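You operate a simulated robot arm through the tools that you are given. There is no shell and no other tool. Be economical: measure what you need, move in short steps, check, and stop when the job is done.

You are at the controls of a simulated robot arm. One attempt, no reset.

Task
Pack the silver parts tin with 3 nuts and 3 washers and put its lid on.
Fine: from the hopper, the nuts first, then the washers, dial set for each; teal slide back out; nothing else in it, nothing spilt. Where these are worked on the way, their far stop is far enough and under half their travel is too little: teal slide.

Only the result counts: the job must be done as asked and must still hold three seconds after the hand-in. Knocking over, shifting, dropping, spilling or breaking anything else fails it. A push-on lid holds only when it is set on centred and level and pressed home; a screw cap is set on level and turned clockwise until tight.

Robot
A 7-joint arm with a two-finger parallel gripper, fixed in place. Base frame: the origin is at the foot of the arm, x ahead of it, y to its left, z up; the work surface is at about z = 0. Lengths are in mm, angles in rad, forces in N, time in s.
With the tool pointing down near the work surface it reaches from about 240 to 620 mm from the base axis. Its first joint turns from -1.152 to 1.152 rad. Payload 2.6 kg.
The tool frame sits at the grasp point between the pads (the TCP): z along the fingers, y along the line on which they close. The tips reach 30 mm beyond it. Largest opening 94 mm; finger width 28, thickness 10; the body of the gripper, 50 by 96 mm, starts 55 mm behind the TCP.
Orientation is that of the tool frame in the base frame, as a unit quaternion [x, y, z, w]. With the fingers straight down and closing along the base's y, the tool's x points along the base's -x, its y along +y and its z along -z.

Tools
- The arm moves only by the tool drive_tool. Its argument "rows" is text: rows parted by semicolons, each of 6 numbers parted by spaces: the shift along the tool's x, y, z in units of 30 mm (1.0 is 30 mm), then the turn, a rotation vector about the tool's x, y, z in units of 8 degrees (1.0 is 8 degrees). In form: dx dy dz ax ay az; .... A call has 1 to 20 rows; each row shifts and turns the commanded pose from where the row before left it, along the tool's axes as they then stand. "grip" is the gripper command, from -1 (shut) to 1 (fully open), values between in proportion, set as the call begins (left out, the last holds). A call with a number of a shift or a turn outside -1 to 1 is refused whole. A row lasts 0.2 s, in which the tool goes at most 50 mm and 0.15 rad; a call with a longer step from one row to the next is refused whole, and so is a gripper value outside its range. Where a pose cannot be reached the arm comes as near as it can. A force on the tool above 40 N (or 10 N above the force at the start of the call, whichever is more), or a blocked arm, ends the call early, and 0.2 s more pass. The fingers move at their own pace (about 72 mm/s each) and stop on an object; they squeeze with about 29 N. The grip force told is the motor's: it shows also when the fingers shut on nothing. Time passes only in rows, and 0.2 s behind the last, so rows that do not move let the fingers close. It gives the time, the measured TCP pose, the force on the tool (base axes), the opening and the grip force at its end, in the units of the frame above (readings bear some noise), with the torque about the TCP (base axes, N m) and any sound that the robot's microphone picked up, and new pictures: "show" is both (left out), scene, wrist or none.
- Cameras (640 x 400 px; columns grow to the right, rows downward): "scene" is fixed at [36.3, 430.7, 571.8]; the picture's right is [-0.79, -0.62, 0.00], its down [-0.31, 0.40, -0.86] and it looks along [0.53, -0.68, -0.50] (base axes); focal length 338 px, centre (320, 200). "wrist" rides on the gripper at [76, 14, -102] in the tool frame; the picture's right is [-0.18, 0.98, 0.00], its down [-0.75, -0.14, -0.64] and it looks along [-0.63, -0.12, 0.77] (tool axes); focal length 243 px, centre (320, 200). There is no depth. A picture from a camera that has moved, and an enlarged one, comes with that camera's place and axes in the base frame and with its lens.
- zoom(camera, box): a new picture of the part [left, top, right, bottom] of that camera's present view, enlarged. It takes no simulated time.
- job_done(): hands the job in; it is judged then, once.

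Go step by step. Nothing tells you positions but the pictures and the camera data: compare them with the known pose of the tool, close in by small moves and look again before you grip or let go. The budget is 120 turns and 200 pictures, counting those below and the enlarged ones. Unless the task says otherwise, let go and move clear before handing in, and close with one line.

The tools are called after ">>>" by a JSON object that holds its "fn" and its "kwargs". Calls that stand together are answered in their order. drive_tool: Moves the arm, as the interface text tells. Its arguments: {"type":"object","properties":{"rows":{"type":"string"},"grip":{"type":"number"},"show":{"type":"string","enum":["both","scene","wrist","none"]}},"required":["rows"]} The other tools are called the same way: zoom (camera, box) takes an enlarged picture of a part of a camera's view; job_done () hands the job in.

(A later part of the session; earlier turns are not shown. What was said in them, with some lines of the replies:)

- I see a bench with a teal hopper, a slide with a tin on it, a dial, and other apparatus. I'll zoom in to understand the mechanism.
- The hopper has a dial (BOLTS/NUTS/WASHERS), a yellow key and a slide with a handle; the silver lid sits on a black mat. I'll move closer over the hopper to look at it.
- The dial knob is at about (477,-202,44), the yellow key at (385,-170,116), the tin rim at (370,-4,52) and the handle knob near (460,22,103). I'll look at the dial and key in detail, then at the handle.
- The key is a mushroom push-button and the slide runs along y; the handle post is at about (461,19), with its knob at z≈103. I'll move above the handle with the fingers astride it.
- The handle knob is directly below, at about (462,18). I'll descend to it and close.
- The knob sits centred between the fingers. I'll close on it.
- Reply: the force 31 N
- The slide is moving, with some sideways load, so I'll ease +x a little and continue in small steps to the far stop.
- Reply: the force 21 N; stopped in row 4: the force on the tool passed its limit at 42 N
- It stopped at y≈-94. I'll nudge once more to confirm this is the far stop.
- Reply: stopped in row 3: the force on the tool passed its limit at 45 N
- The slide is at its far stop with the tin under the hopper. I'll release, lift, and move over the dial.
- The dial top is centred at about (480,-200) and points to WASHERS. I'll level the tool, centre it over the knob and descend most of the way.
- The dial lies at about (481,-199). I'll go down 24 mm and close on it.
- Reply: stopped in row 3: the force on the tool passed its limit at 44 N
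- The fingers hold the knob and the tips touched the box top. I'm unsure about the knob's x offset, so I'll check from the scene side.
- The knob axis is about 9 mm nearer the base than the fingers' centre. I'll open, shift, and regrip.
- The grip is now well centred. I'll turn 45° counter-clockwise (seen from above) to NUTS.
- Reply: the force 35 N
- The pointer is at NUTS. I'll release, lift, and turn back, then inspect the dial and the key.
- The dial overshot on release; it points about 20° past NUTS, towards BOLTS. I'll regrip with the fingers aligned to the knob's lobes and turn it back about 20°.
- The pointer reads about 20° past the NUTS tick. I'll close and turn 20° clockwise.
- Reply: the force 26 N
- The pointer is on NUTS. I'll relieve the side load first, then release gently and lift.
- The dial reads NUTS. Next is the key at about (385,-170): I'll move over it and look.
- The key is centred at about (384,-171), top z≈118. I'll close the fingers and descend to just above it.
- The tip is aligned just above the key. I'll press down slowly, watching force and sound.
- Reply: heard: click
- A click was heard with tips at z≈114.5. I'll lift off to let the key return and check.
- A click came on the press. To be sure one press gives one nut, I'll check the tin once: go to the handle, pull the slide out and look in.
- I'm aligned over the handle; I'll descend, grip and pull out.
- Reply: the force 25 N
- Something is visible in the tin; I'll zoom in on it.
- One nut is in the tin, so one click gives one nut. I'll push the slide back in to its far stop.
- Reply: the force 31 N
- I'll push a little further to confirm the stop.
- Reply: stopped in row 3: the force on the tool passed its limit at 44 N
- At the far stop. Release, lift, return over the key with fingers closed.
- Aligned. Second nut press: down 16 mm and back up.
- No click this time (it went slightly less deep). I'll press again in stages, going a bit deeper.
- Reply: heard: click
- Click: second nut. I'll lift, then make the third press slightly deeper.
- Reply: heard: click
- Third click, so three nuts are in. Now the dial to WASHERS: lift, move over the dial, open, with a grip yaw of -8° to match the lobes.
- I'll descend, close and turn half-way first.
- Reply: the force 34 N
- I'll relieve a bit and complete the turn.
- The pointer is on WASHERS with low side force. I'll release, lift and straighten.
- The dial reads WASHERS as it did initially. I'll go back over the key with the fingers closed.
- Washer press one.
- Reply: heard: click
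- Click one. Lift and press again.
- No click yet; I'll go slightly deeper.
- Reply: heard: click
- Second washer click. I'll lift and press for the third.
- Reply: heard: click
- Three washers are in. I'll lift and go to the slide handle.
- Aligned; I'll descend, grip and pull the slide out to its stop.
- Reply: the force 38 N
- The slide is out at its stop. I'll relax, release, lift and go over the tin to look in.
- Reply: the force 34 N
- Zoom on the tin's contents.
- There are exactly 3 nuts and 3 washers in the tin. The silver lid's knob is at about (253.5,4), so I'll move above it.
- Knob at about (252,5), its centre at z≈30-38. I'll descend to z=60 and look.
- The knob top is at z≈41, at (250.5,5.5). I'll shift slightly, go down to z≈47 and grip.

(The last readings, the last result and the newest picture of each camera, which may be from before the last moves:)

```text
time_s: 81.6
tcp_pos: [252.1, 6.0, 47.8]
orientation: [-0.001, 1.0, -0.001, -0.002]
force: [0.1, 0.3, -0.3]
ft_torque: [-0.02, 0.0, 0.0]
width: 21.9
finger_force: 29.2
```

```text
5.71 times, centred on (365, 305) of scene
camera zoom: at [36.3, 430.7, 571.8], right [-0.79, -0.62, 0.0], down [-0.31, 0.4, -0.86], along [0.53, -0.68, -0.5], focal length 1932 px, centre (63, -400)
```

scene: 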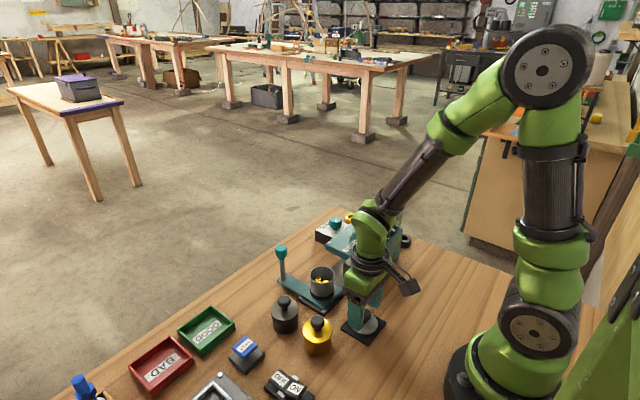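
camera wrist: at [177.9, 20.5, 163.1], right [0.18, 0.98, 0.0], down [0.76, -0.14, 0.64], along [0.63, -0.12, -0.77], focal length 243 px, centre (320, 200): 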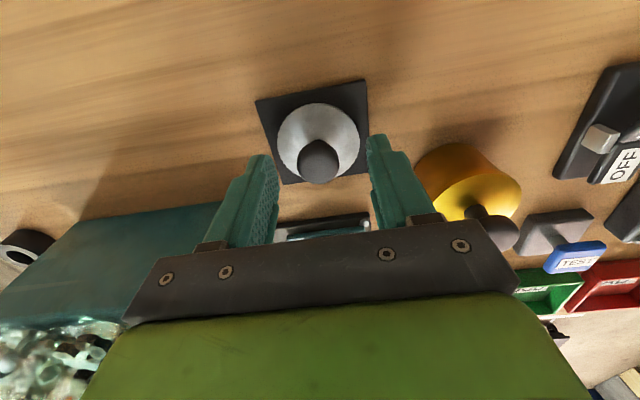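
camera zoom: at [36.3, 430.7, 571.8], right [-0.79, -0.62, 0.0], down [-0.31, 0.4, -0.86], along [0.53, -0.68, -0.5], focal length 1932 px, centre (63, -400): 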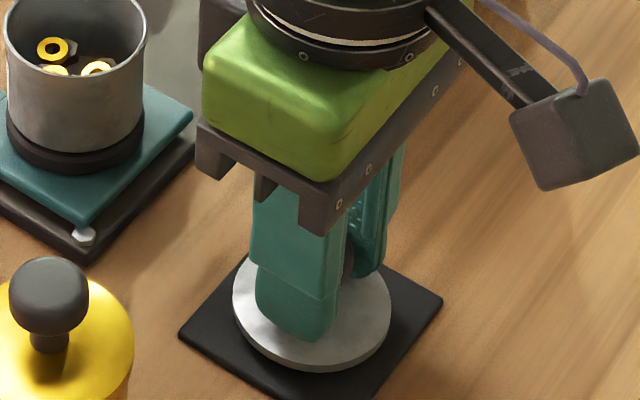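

The lid knob is gripped. I'll lift it and check.

>>> {"fn": "drive_tool", "kwargs": {"rows": "0 0 -0.5 0 0 0;0 0 -0.7 0 0 0;0 0 -1 0 0 0;0 0 -1 0 0 0;0 0 0 0 0 0"}}

>>> {"fn": "zoom", "kwargs": {"camera": "scene", "box": [300, 220, 400, 310]}}

>>> {"fn": "zoom", "kwargs": {"camera": "wrist", "box": [220, 80, 420, 240]}}

```text
time_s: 82.8
tcp_pos: [252.8, 6.2, 144.6]
orientation: [-0.001, 1.0, -0.001, -0.002]
force: [0.2, -0.2, -0.7]
ft_torque: [-0.01, -0.02, -0.01]
width: 22.2
finger_force: 28.9
camera wrist: at [176.3, 21.3, 247.9], right [0.18, 0.98, 0.0], down [0.76, -0.14, 0.64], along [0.63, -0.12, -0.77], focal length 243 px, centre (320, 200)
```

scene: 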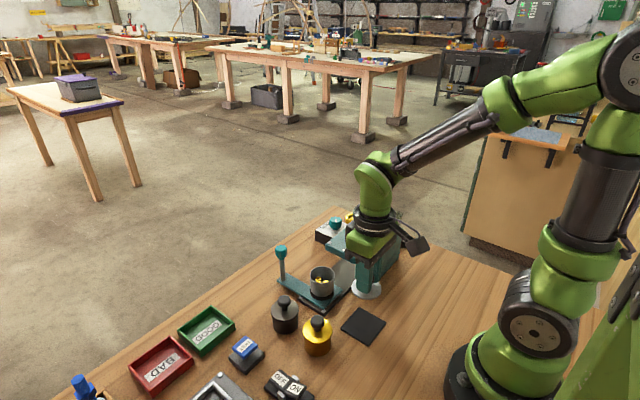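
wrist: 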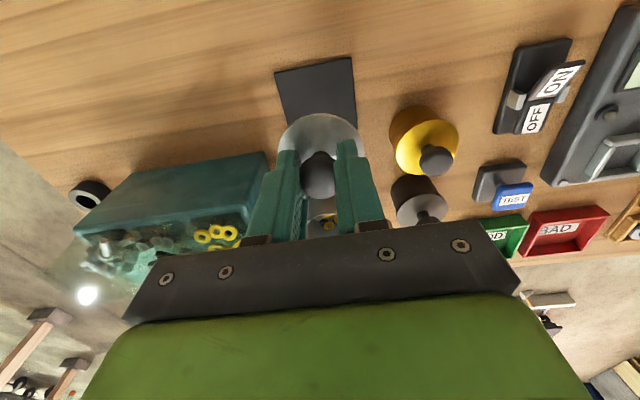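

```text
4.44 times, centred on (350, 265) of scene
camera zoom: at [36.2, 430.7, 571.8], right [-0.79, -0.62, 0.0], down [-0.31, 0.4, -0.86], along [0.53, -0.68, -0.5], focal length 1502 px, centre (187, -89)
```

zoom: 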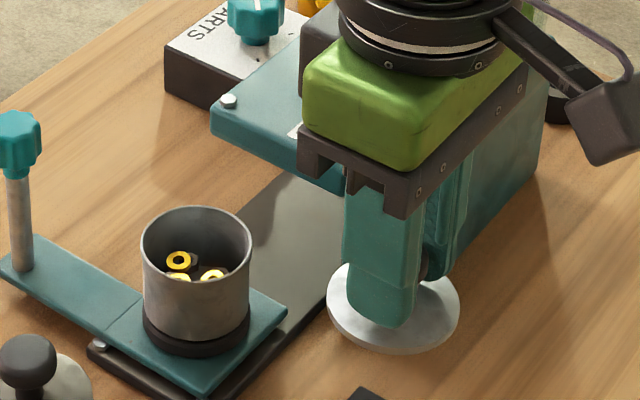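

```text
2.50 times, centred on (320, 160) of wrist
camera zoom: at [176.3, 21.3, 247.9], right [0.18, 0.98, 0.0], down [0.76, -0.14, 0.64], along [0.63, -0.12, -0.77], focal length 606 px, centre (320, 300)
```

zoom: 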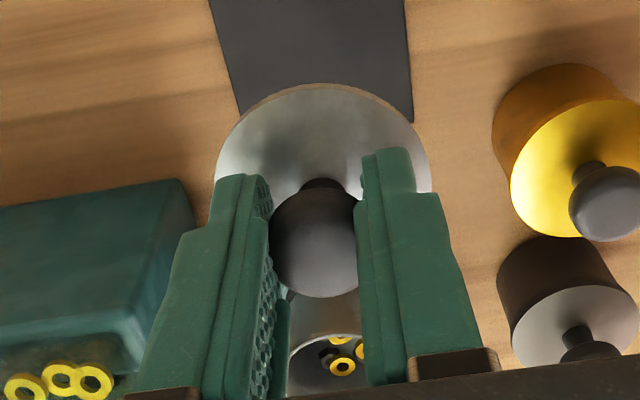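

The lid is held squarely. I'll move to a side vantage to measure the tin's centre precisely with the wrist camera.

>>> {"fn": "drive_tool", "kwargs": {"rows": "0 0 -0.7 0 0 0;-1 0.9 0 0 0 0;-1 0.9 0 0 0 0;-0.9 1 0 0 0 0;0 0 0 0 0 0"}}

>>> {"fn": "zoom", "kwargs": {"camera": "wrist", "box": [160, 110, 320, 230]}}

```text
time_s: 84.0
tcp_pos: [339.7, 92.6, 166.4]
orientation: [-0.001, 1.0, -0.001, -0.002]
force: [0.1, 0.0, -0.1]
ft_torque: [-0.02, -0.03, 0.03]
width: 22.2
finger_force: 29.1
camera wrist: at [262.6, 106.4, 269.8], right [0.18, 0.98, 0.0], down [0.76, -0.14, 0.64], along [0.63, -0.12, -0.77], focal length 243 px, centre (320, 200)
```

scene: 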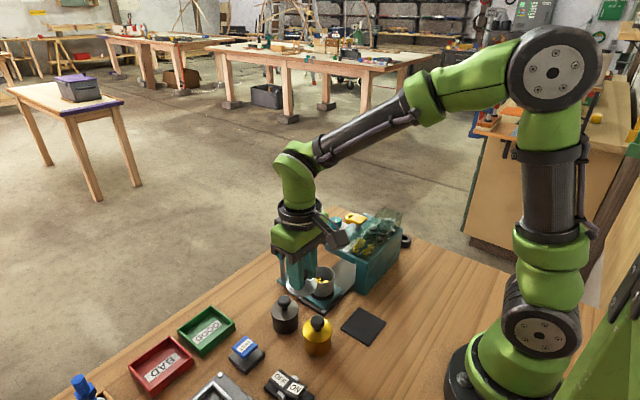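
wrist: 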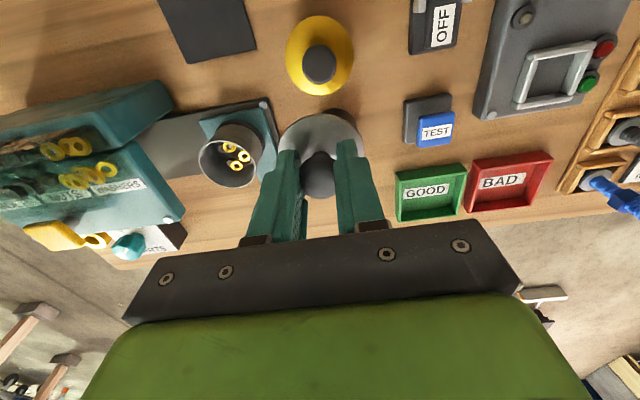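

```text
3.33 times, centred on (240, 170) of wrist
camera zoom: at [262.6, 106.4, 269.8], right [0.18, 0.98, 0.0], down [0.76, -0.14, 0.64], along [0.63, -0.12, -0.77], focal length 809 px, centre (587, 300)
```

zoom: 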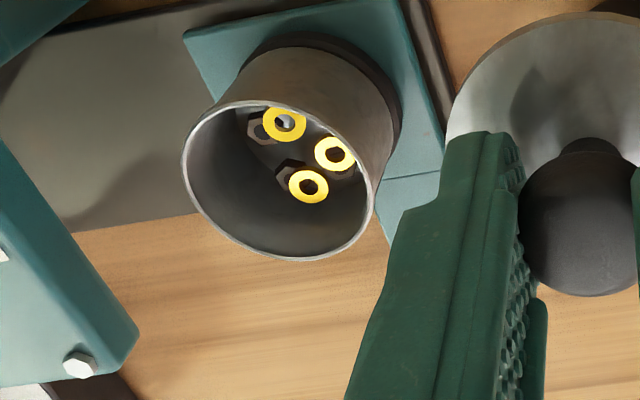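

The tin rim is centred at about (367.5,-5.5), z≈65. I'll move the lid above it and hover ~15 mm over the rim for alignment checks.

>>> {"fn": "drive_tool", "kwargs": {"rows": "-0.3 -0.8 0 0 0 0;-0.3 -0.8 0 0 0 0;-0.33 -0.8 0 0 0 0;0 -0.87 0 0 0 0;0 0 0.7 0 0 0;0 0 0.6 0 0 0;0 0 0 0 0 0"}}

>>> {"fn": "zoom", "kwargs": {"camera": "scene", "box": [290, 240, 350, 300]}}

>>> {"fn": "zoom", "kwargs": {"camera": "wrist", "box": [240, 80, 400, 200]}}

```text
time_s: 85.6
tcp_pos: [366.9, -9.9, 125.5]
orientation: [-0.001, 1.0, -0.001, -0.002]
force: [1.2, 0.1, -0.2]
ft_torque: [-0.01, -0.01, 0.03]
width: 22.2
finger_force: 29.3
camera wrist: at [290.8, 5.0, 229.2], right [0.18, 0.98, 0.0], down [0.76, -0.14, 0.64], along [0.63, -0.12, -0.77], focal length 243 px, centre (320, 200)
```

scene: 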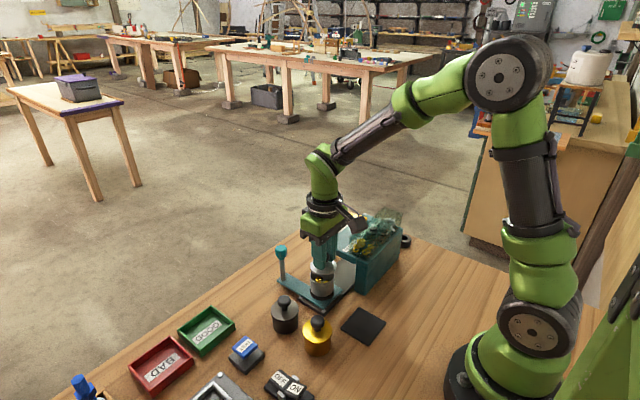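
wrist: 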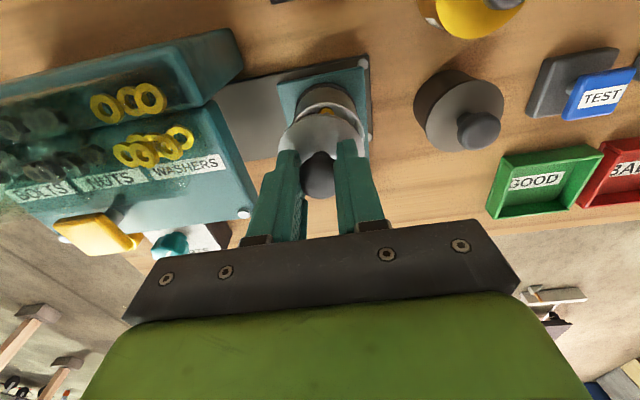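

```text
6.67 times, centred on (320, 270) of scene
camera zoom: at [36.3, 430.7, 571.8], right [-0.79, -0.62, 0.0], down [-0.31, 0.4, -0.86], along [0.53, -0.68, -0.5], focal length 2254 px, centre (320, -267)
```

zoom: 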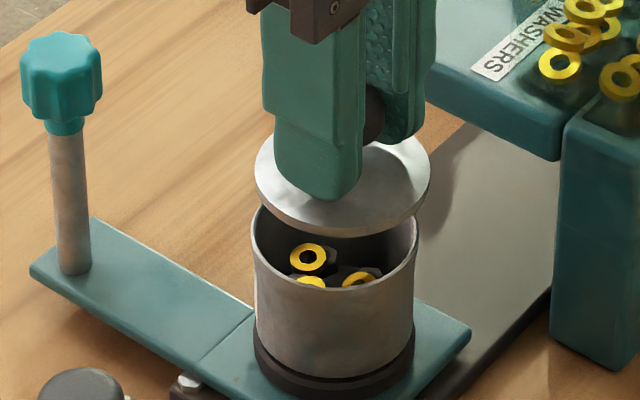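

```text
3.33 times, centred on (320, 140) of wrist
camera zoom: at [290.8, 5.0, 229.2], right [0.18, 0.98, 0.0], down [0.76, -0.14, 0.64], along [0.63, -0.12, -0.77], focal length 809 px, centre (320, 400)
```

zoom: 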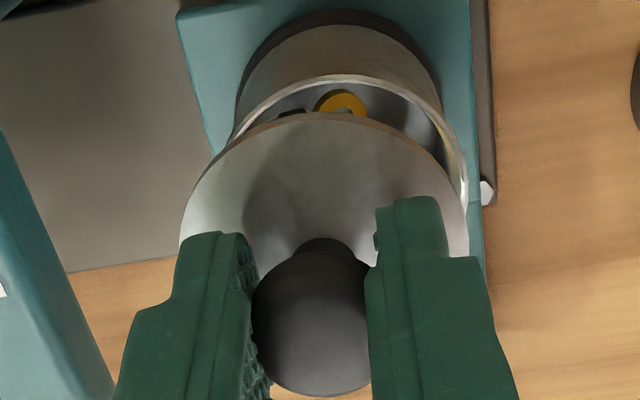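

The lid is about 1 mm short in x and 3 mm off in y. I'll correct and lower to just above the rim.

>>> {"fn": "drive_tool", "kwargs": {"rows": "-0.035 0.107 0 0 0 0;0 0 0.15 0 0 0;0 0 0.1 0 0 0;0 0 0 0 0 0", "show": "none"}}

>>> {"fn": "zoom", "kwargs": {"camera": "scene", "box": [300, 250, 345, 290]}}

>>> {"fn": "zoom", "kwargs": {"camera": "wrist", "box": [240, 80, 400, 200]}}

```text
time_s: 86.6
tcp_pos: [369.0, -4.5, 119.1]
orientation: [-0.002, 1.0, -0.002, -0.002]
force: [0.7, 0.2, -0.6]
ft_torque: [0.01, -0.01, -0.02]
width: 22.2
finger_force: 29.1
```

```text
10.00 times, centred on (322, 270) of scene
camera zoom: at [36.3, 430.7, 571.8], right [-0.79, -0.62, 0.0], down [-0.31, 0.4, -0.86], along [0.53, -0.68, -0.5], focal length 3380 px, centre (295, -500)
```

zoom: 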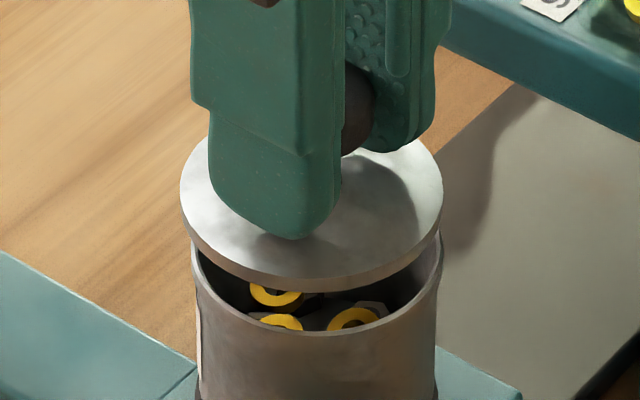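

```text
3.33 times, centred on (320, 140) of wrist
camera zoom: at [291.8, 9.6, 222.1], right [0.18, 0.98, 0.0], down [0.76, -0.14, 0.64], along [0.63, -0.12, -0.77], focal length 809 px, centre (320, 400)
```

zoom: 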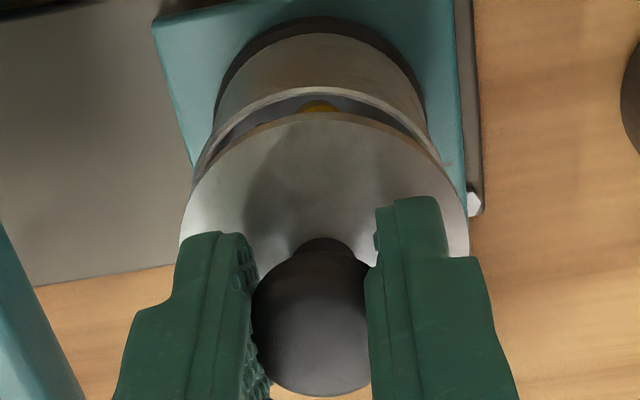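

Now lid is about 1 mm far in x and 0.6 mm in y. Fine correction and lower 7 mm.

>>> {"fn": "drive_tool", "kwargs": {"rows": "0.034 -0.02 0 0 0 0;0 0 0.13 0 0 0;0 0 0.1 0 0 0;0 0 0 0 0 0", "show": "none"}}

>>> {"fn": "zoom", "kwargs": {"camera": "scene", "box": [300, 250, 345, 290]}}

>>> {"fn": "zoom", "kwargs": {"camera": "wrist", "box": [240, 80, 400, 200]}}

```text
time_s: 87.6
tcp_pos: [368.1, -5.4, 111.8]
orientation: [-0.001, 1.0, -0.001, -0.003]
force: [-0.1, -0.6, -0.2]
ft_torque: [0.0, 0.0, -0.05]
width: 22.1
finger_force: 29.0
```

```text
10.00 times, centred on (322, 270) of scene
camera zoom: at [36.3, 430.7, 571.8], right [-0.79, -0.62, 0.0], down [-0.31, 0.4, -0.86], along [0.53, -0.68, -0.5], focal length 3380 px, centre (295, -500)
```

zoom: 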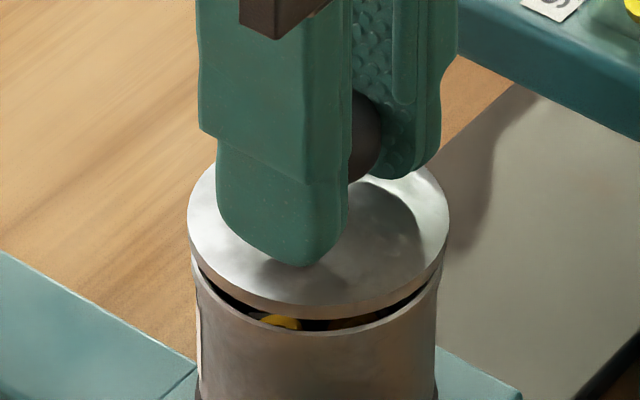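

```text
3.33 times, centred on (320, 140) of wrist
camera zoom: at [290.7, 8.6, 214.5], right [0.18, 0.98, 0.0], down [0.76, -0.14, 0.64], along [0.63, -0.12, -0.77], focal length 809 px, centre (320, 400)
```

zoom: 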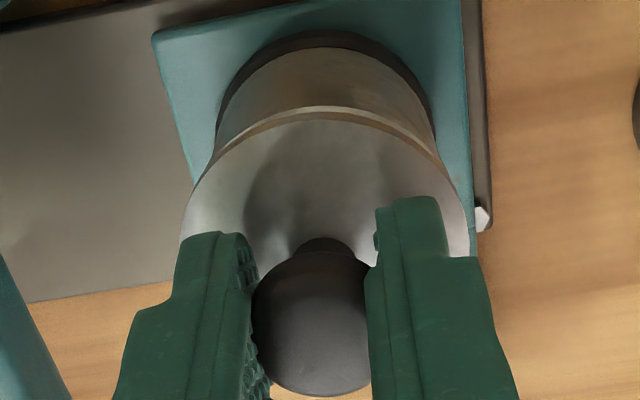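

Well centred. I'll lower slowly onto the rim and press.

>>> {"fn": "drive_tool", "kwargs": {"rows": "0 0 0.07 0 0 0;0 0 0.06 0 0 0;0 0 0.05 0 0 0;0 0 0 0 0 0", "show": "none"}}

>>> {"fn": "zoom", "kwargs": {"camera": "scene", "box": [300, 250, 345, 290]}}

```text
time_s: 88.6
tcp_pos: [367.9, -5.5, 108.0]
orientation: [-0.001, 1.0, -0.001, -0.003]
force: [-3.3, 0.5, 6.4]
ft_torque: [-0.11, 0.15, 0.0]
width: 21.9
finger_force: 29.0
heard: snap
```

```text
10.00 times, centred on (322, 270) of scene
camera zoom: at [36.2, 430.7, 571.8], right [-0.79, -0.62, 0.0], down [-0.31, 0.4, -0.86], along [0.53, -0.68, -0.5], focal length 3380 px, centre (295, -500)
```

zoom: 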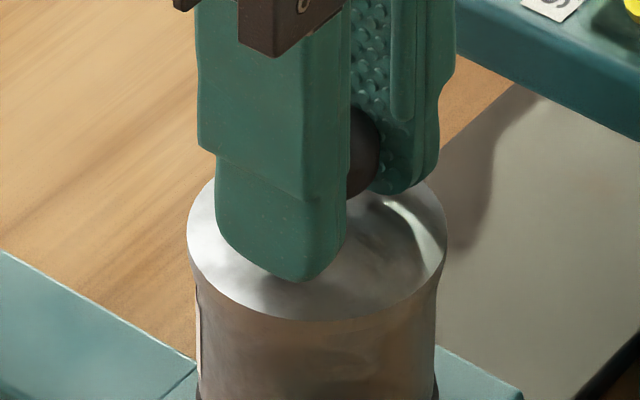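

It snapped on and sits flush. I'll press a touch more, then release and lift clear.

>>> {"fn": "drive_tool", "kwargs": {"rows": "0 0 0.03 0 0 0;0 0 0.02 0 0 0;0 0 0 0 0 0", "show": "none"}}

>>> {"fn": "drive_tool", "kwargs": {"rows": "0 0 -0.05 0 0 0;0 0 0 0 0 0", "show": "none"}}

>>> {"fn": "drive_tool", "kwargs": {"rows": "0 0 0 0 0 0;0 0 0 0 0 0;0 0 -0.5 0 0 0;0 0 -1 0 0 0;0 0 -1 0 0 0;0 0 -1 0 0 0;0.8 0 -1 0 0 0;0.8 0 0 0 0 0;0 0 0 0 0 0", "grip": 0.2}}

>>> {"fn": "zoom", "kwargs": {"camera": "scene", "box": [270, 210, 400, 310]}}

```text
time_s: 89.4
tcp_pos: [368.2, -7.4, 105.7]
orientation: [-0.001, 1.0, -0.002, 0.0]
force: [-10.3, -1.5, 31.9]
ft_torque: [-0.02, 0.25, 0.0]
width: 21.8
finger_force: 29.1
```

```text
time_s: 90.0
tcp_pos: [369.6, -5.5, 105.4]
orientation: [-0.002, 1.0, -0.002, -0.001]
force: [1.4, -1.0, 12.4]
ft_torque: [-0.16, -0.35, -0.02]
width: 22.0
finger_force: 29.4
```

```text
time_s: 92.0
tcp_pos: [322.3, -5.0, 239.7]
orientation: [-0.001, 1.0, -0.001, -0.002]
force: [-0.7, -1.1, 0.1]
ft_torque: [-0.01, 0.01, -0.01]
width: 56.4
finger_force: 0.1
camera wrist: at [245.6, 9.2, 342.9], right [0.18, 0.98, 0.0], down [0.76, -0.14, 0.64], along [0.63, -0.12, -0.77], focal length 243 px, centre (320, 200)
```

scene: 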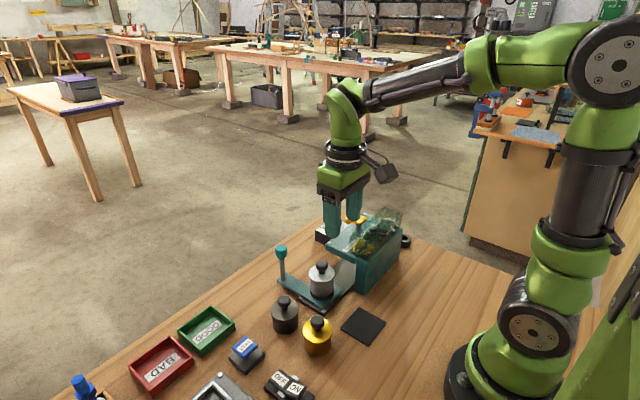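
wrist: 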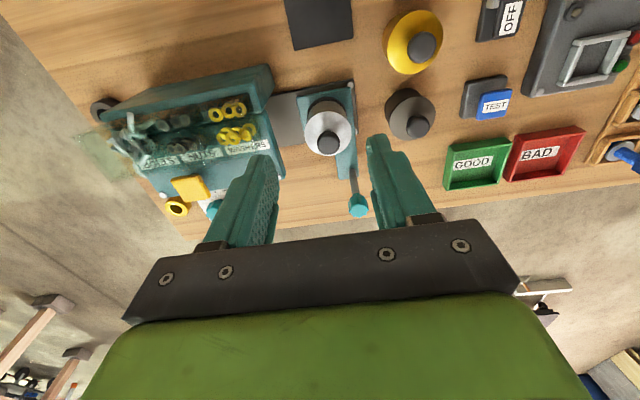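

```text
4.00 times, centred on (335, 260) of scene
camera zoom: at [36.2, 430.7, 571.8], right [-0.79, -0.62, 0.0], down [-0.31, 0.4, -0.86], along [0.53, -0.68, -0.5], focal length 1352 px, centre (260, -40)
```

zoom: 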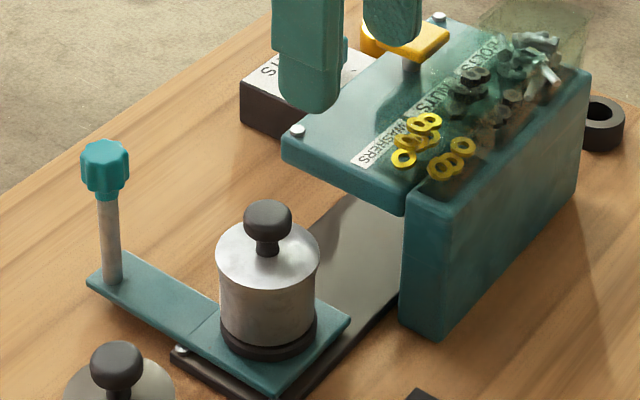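

The lid is level and snapped home, the slide is out, nothing is spilt, and the gripper is clear. I'm handing in.

>>> {"fn": "job_done", "kwargs": {}}

```text
The job is handed in.
```

The job is handed in: the silver tin holds 3 nuts and 3 washers, dispensed nuts first with the dial set for each. Its lid is snapped on level, the teal slide is back out and nothing is spilt.
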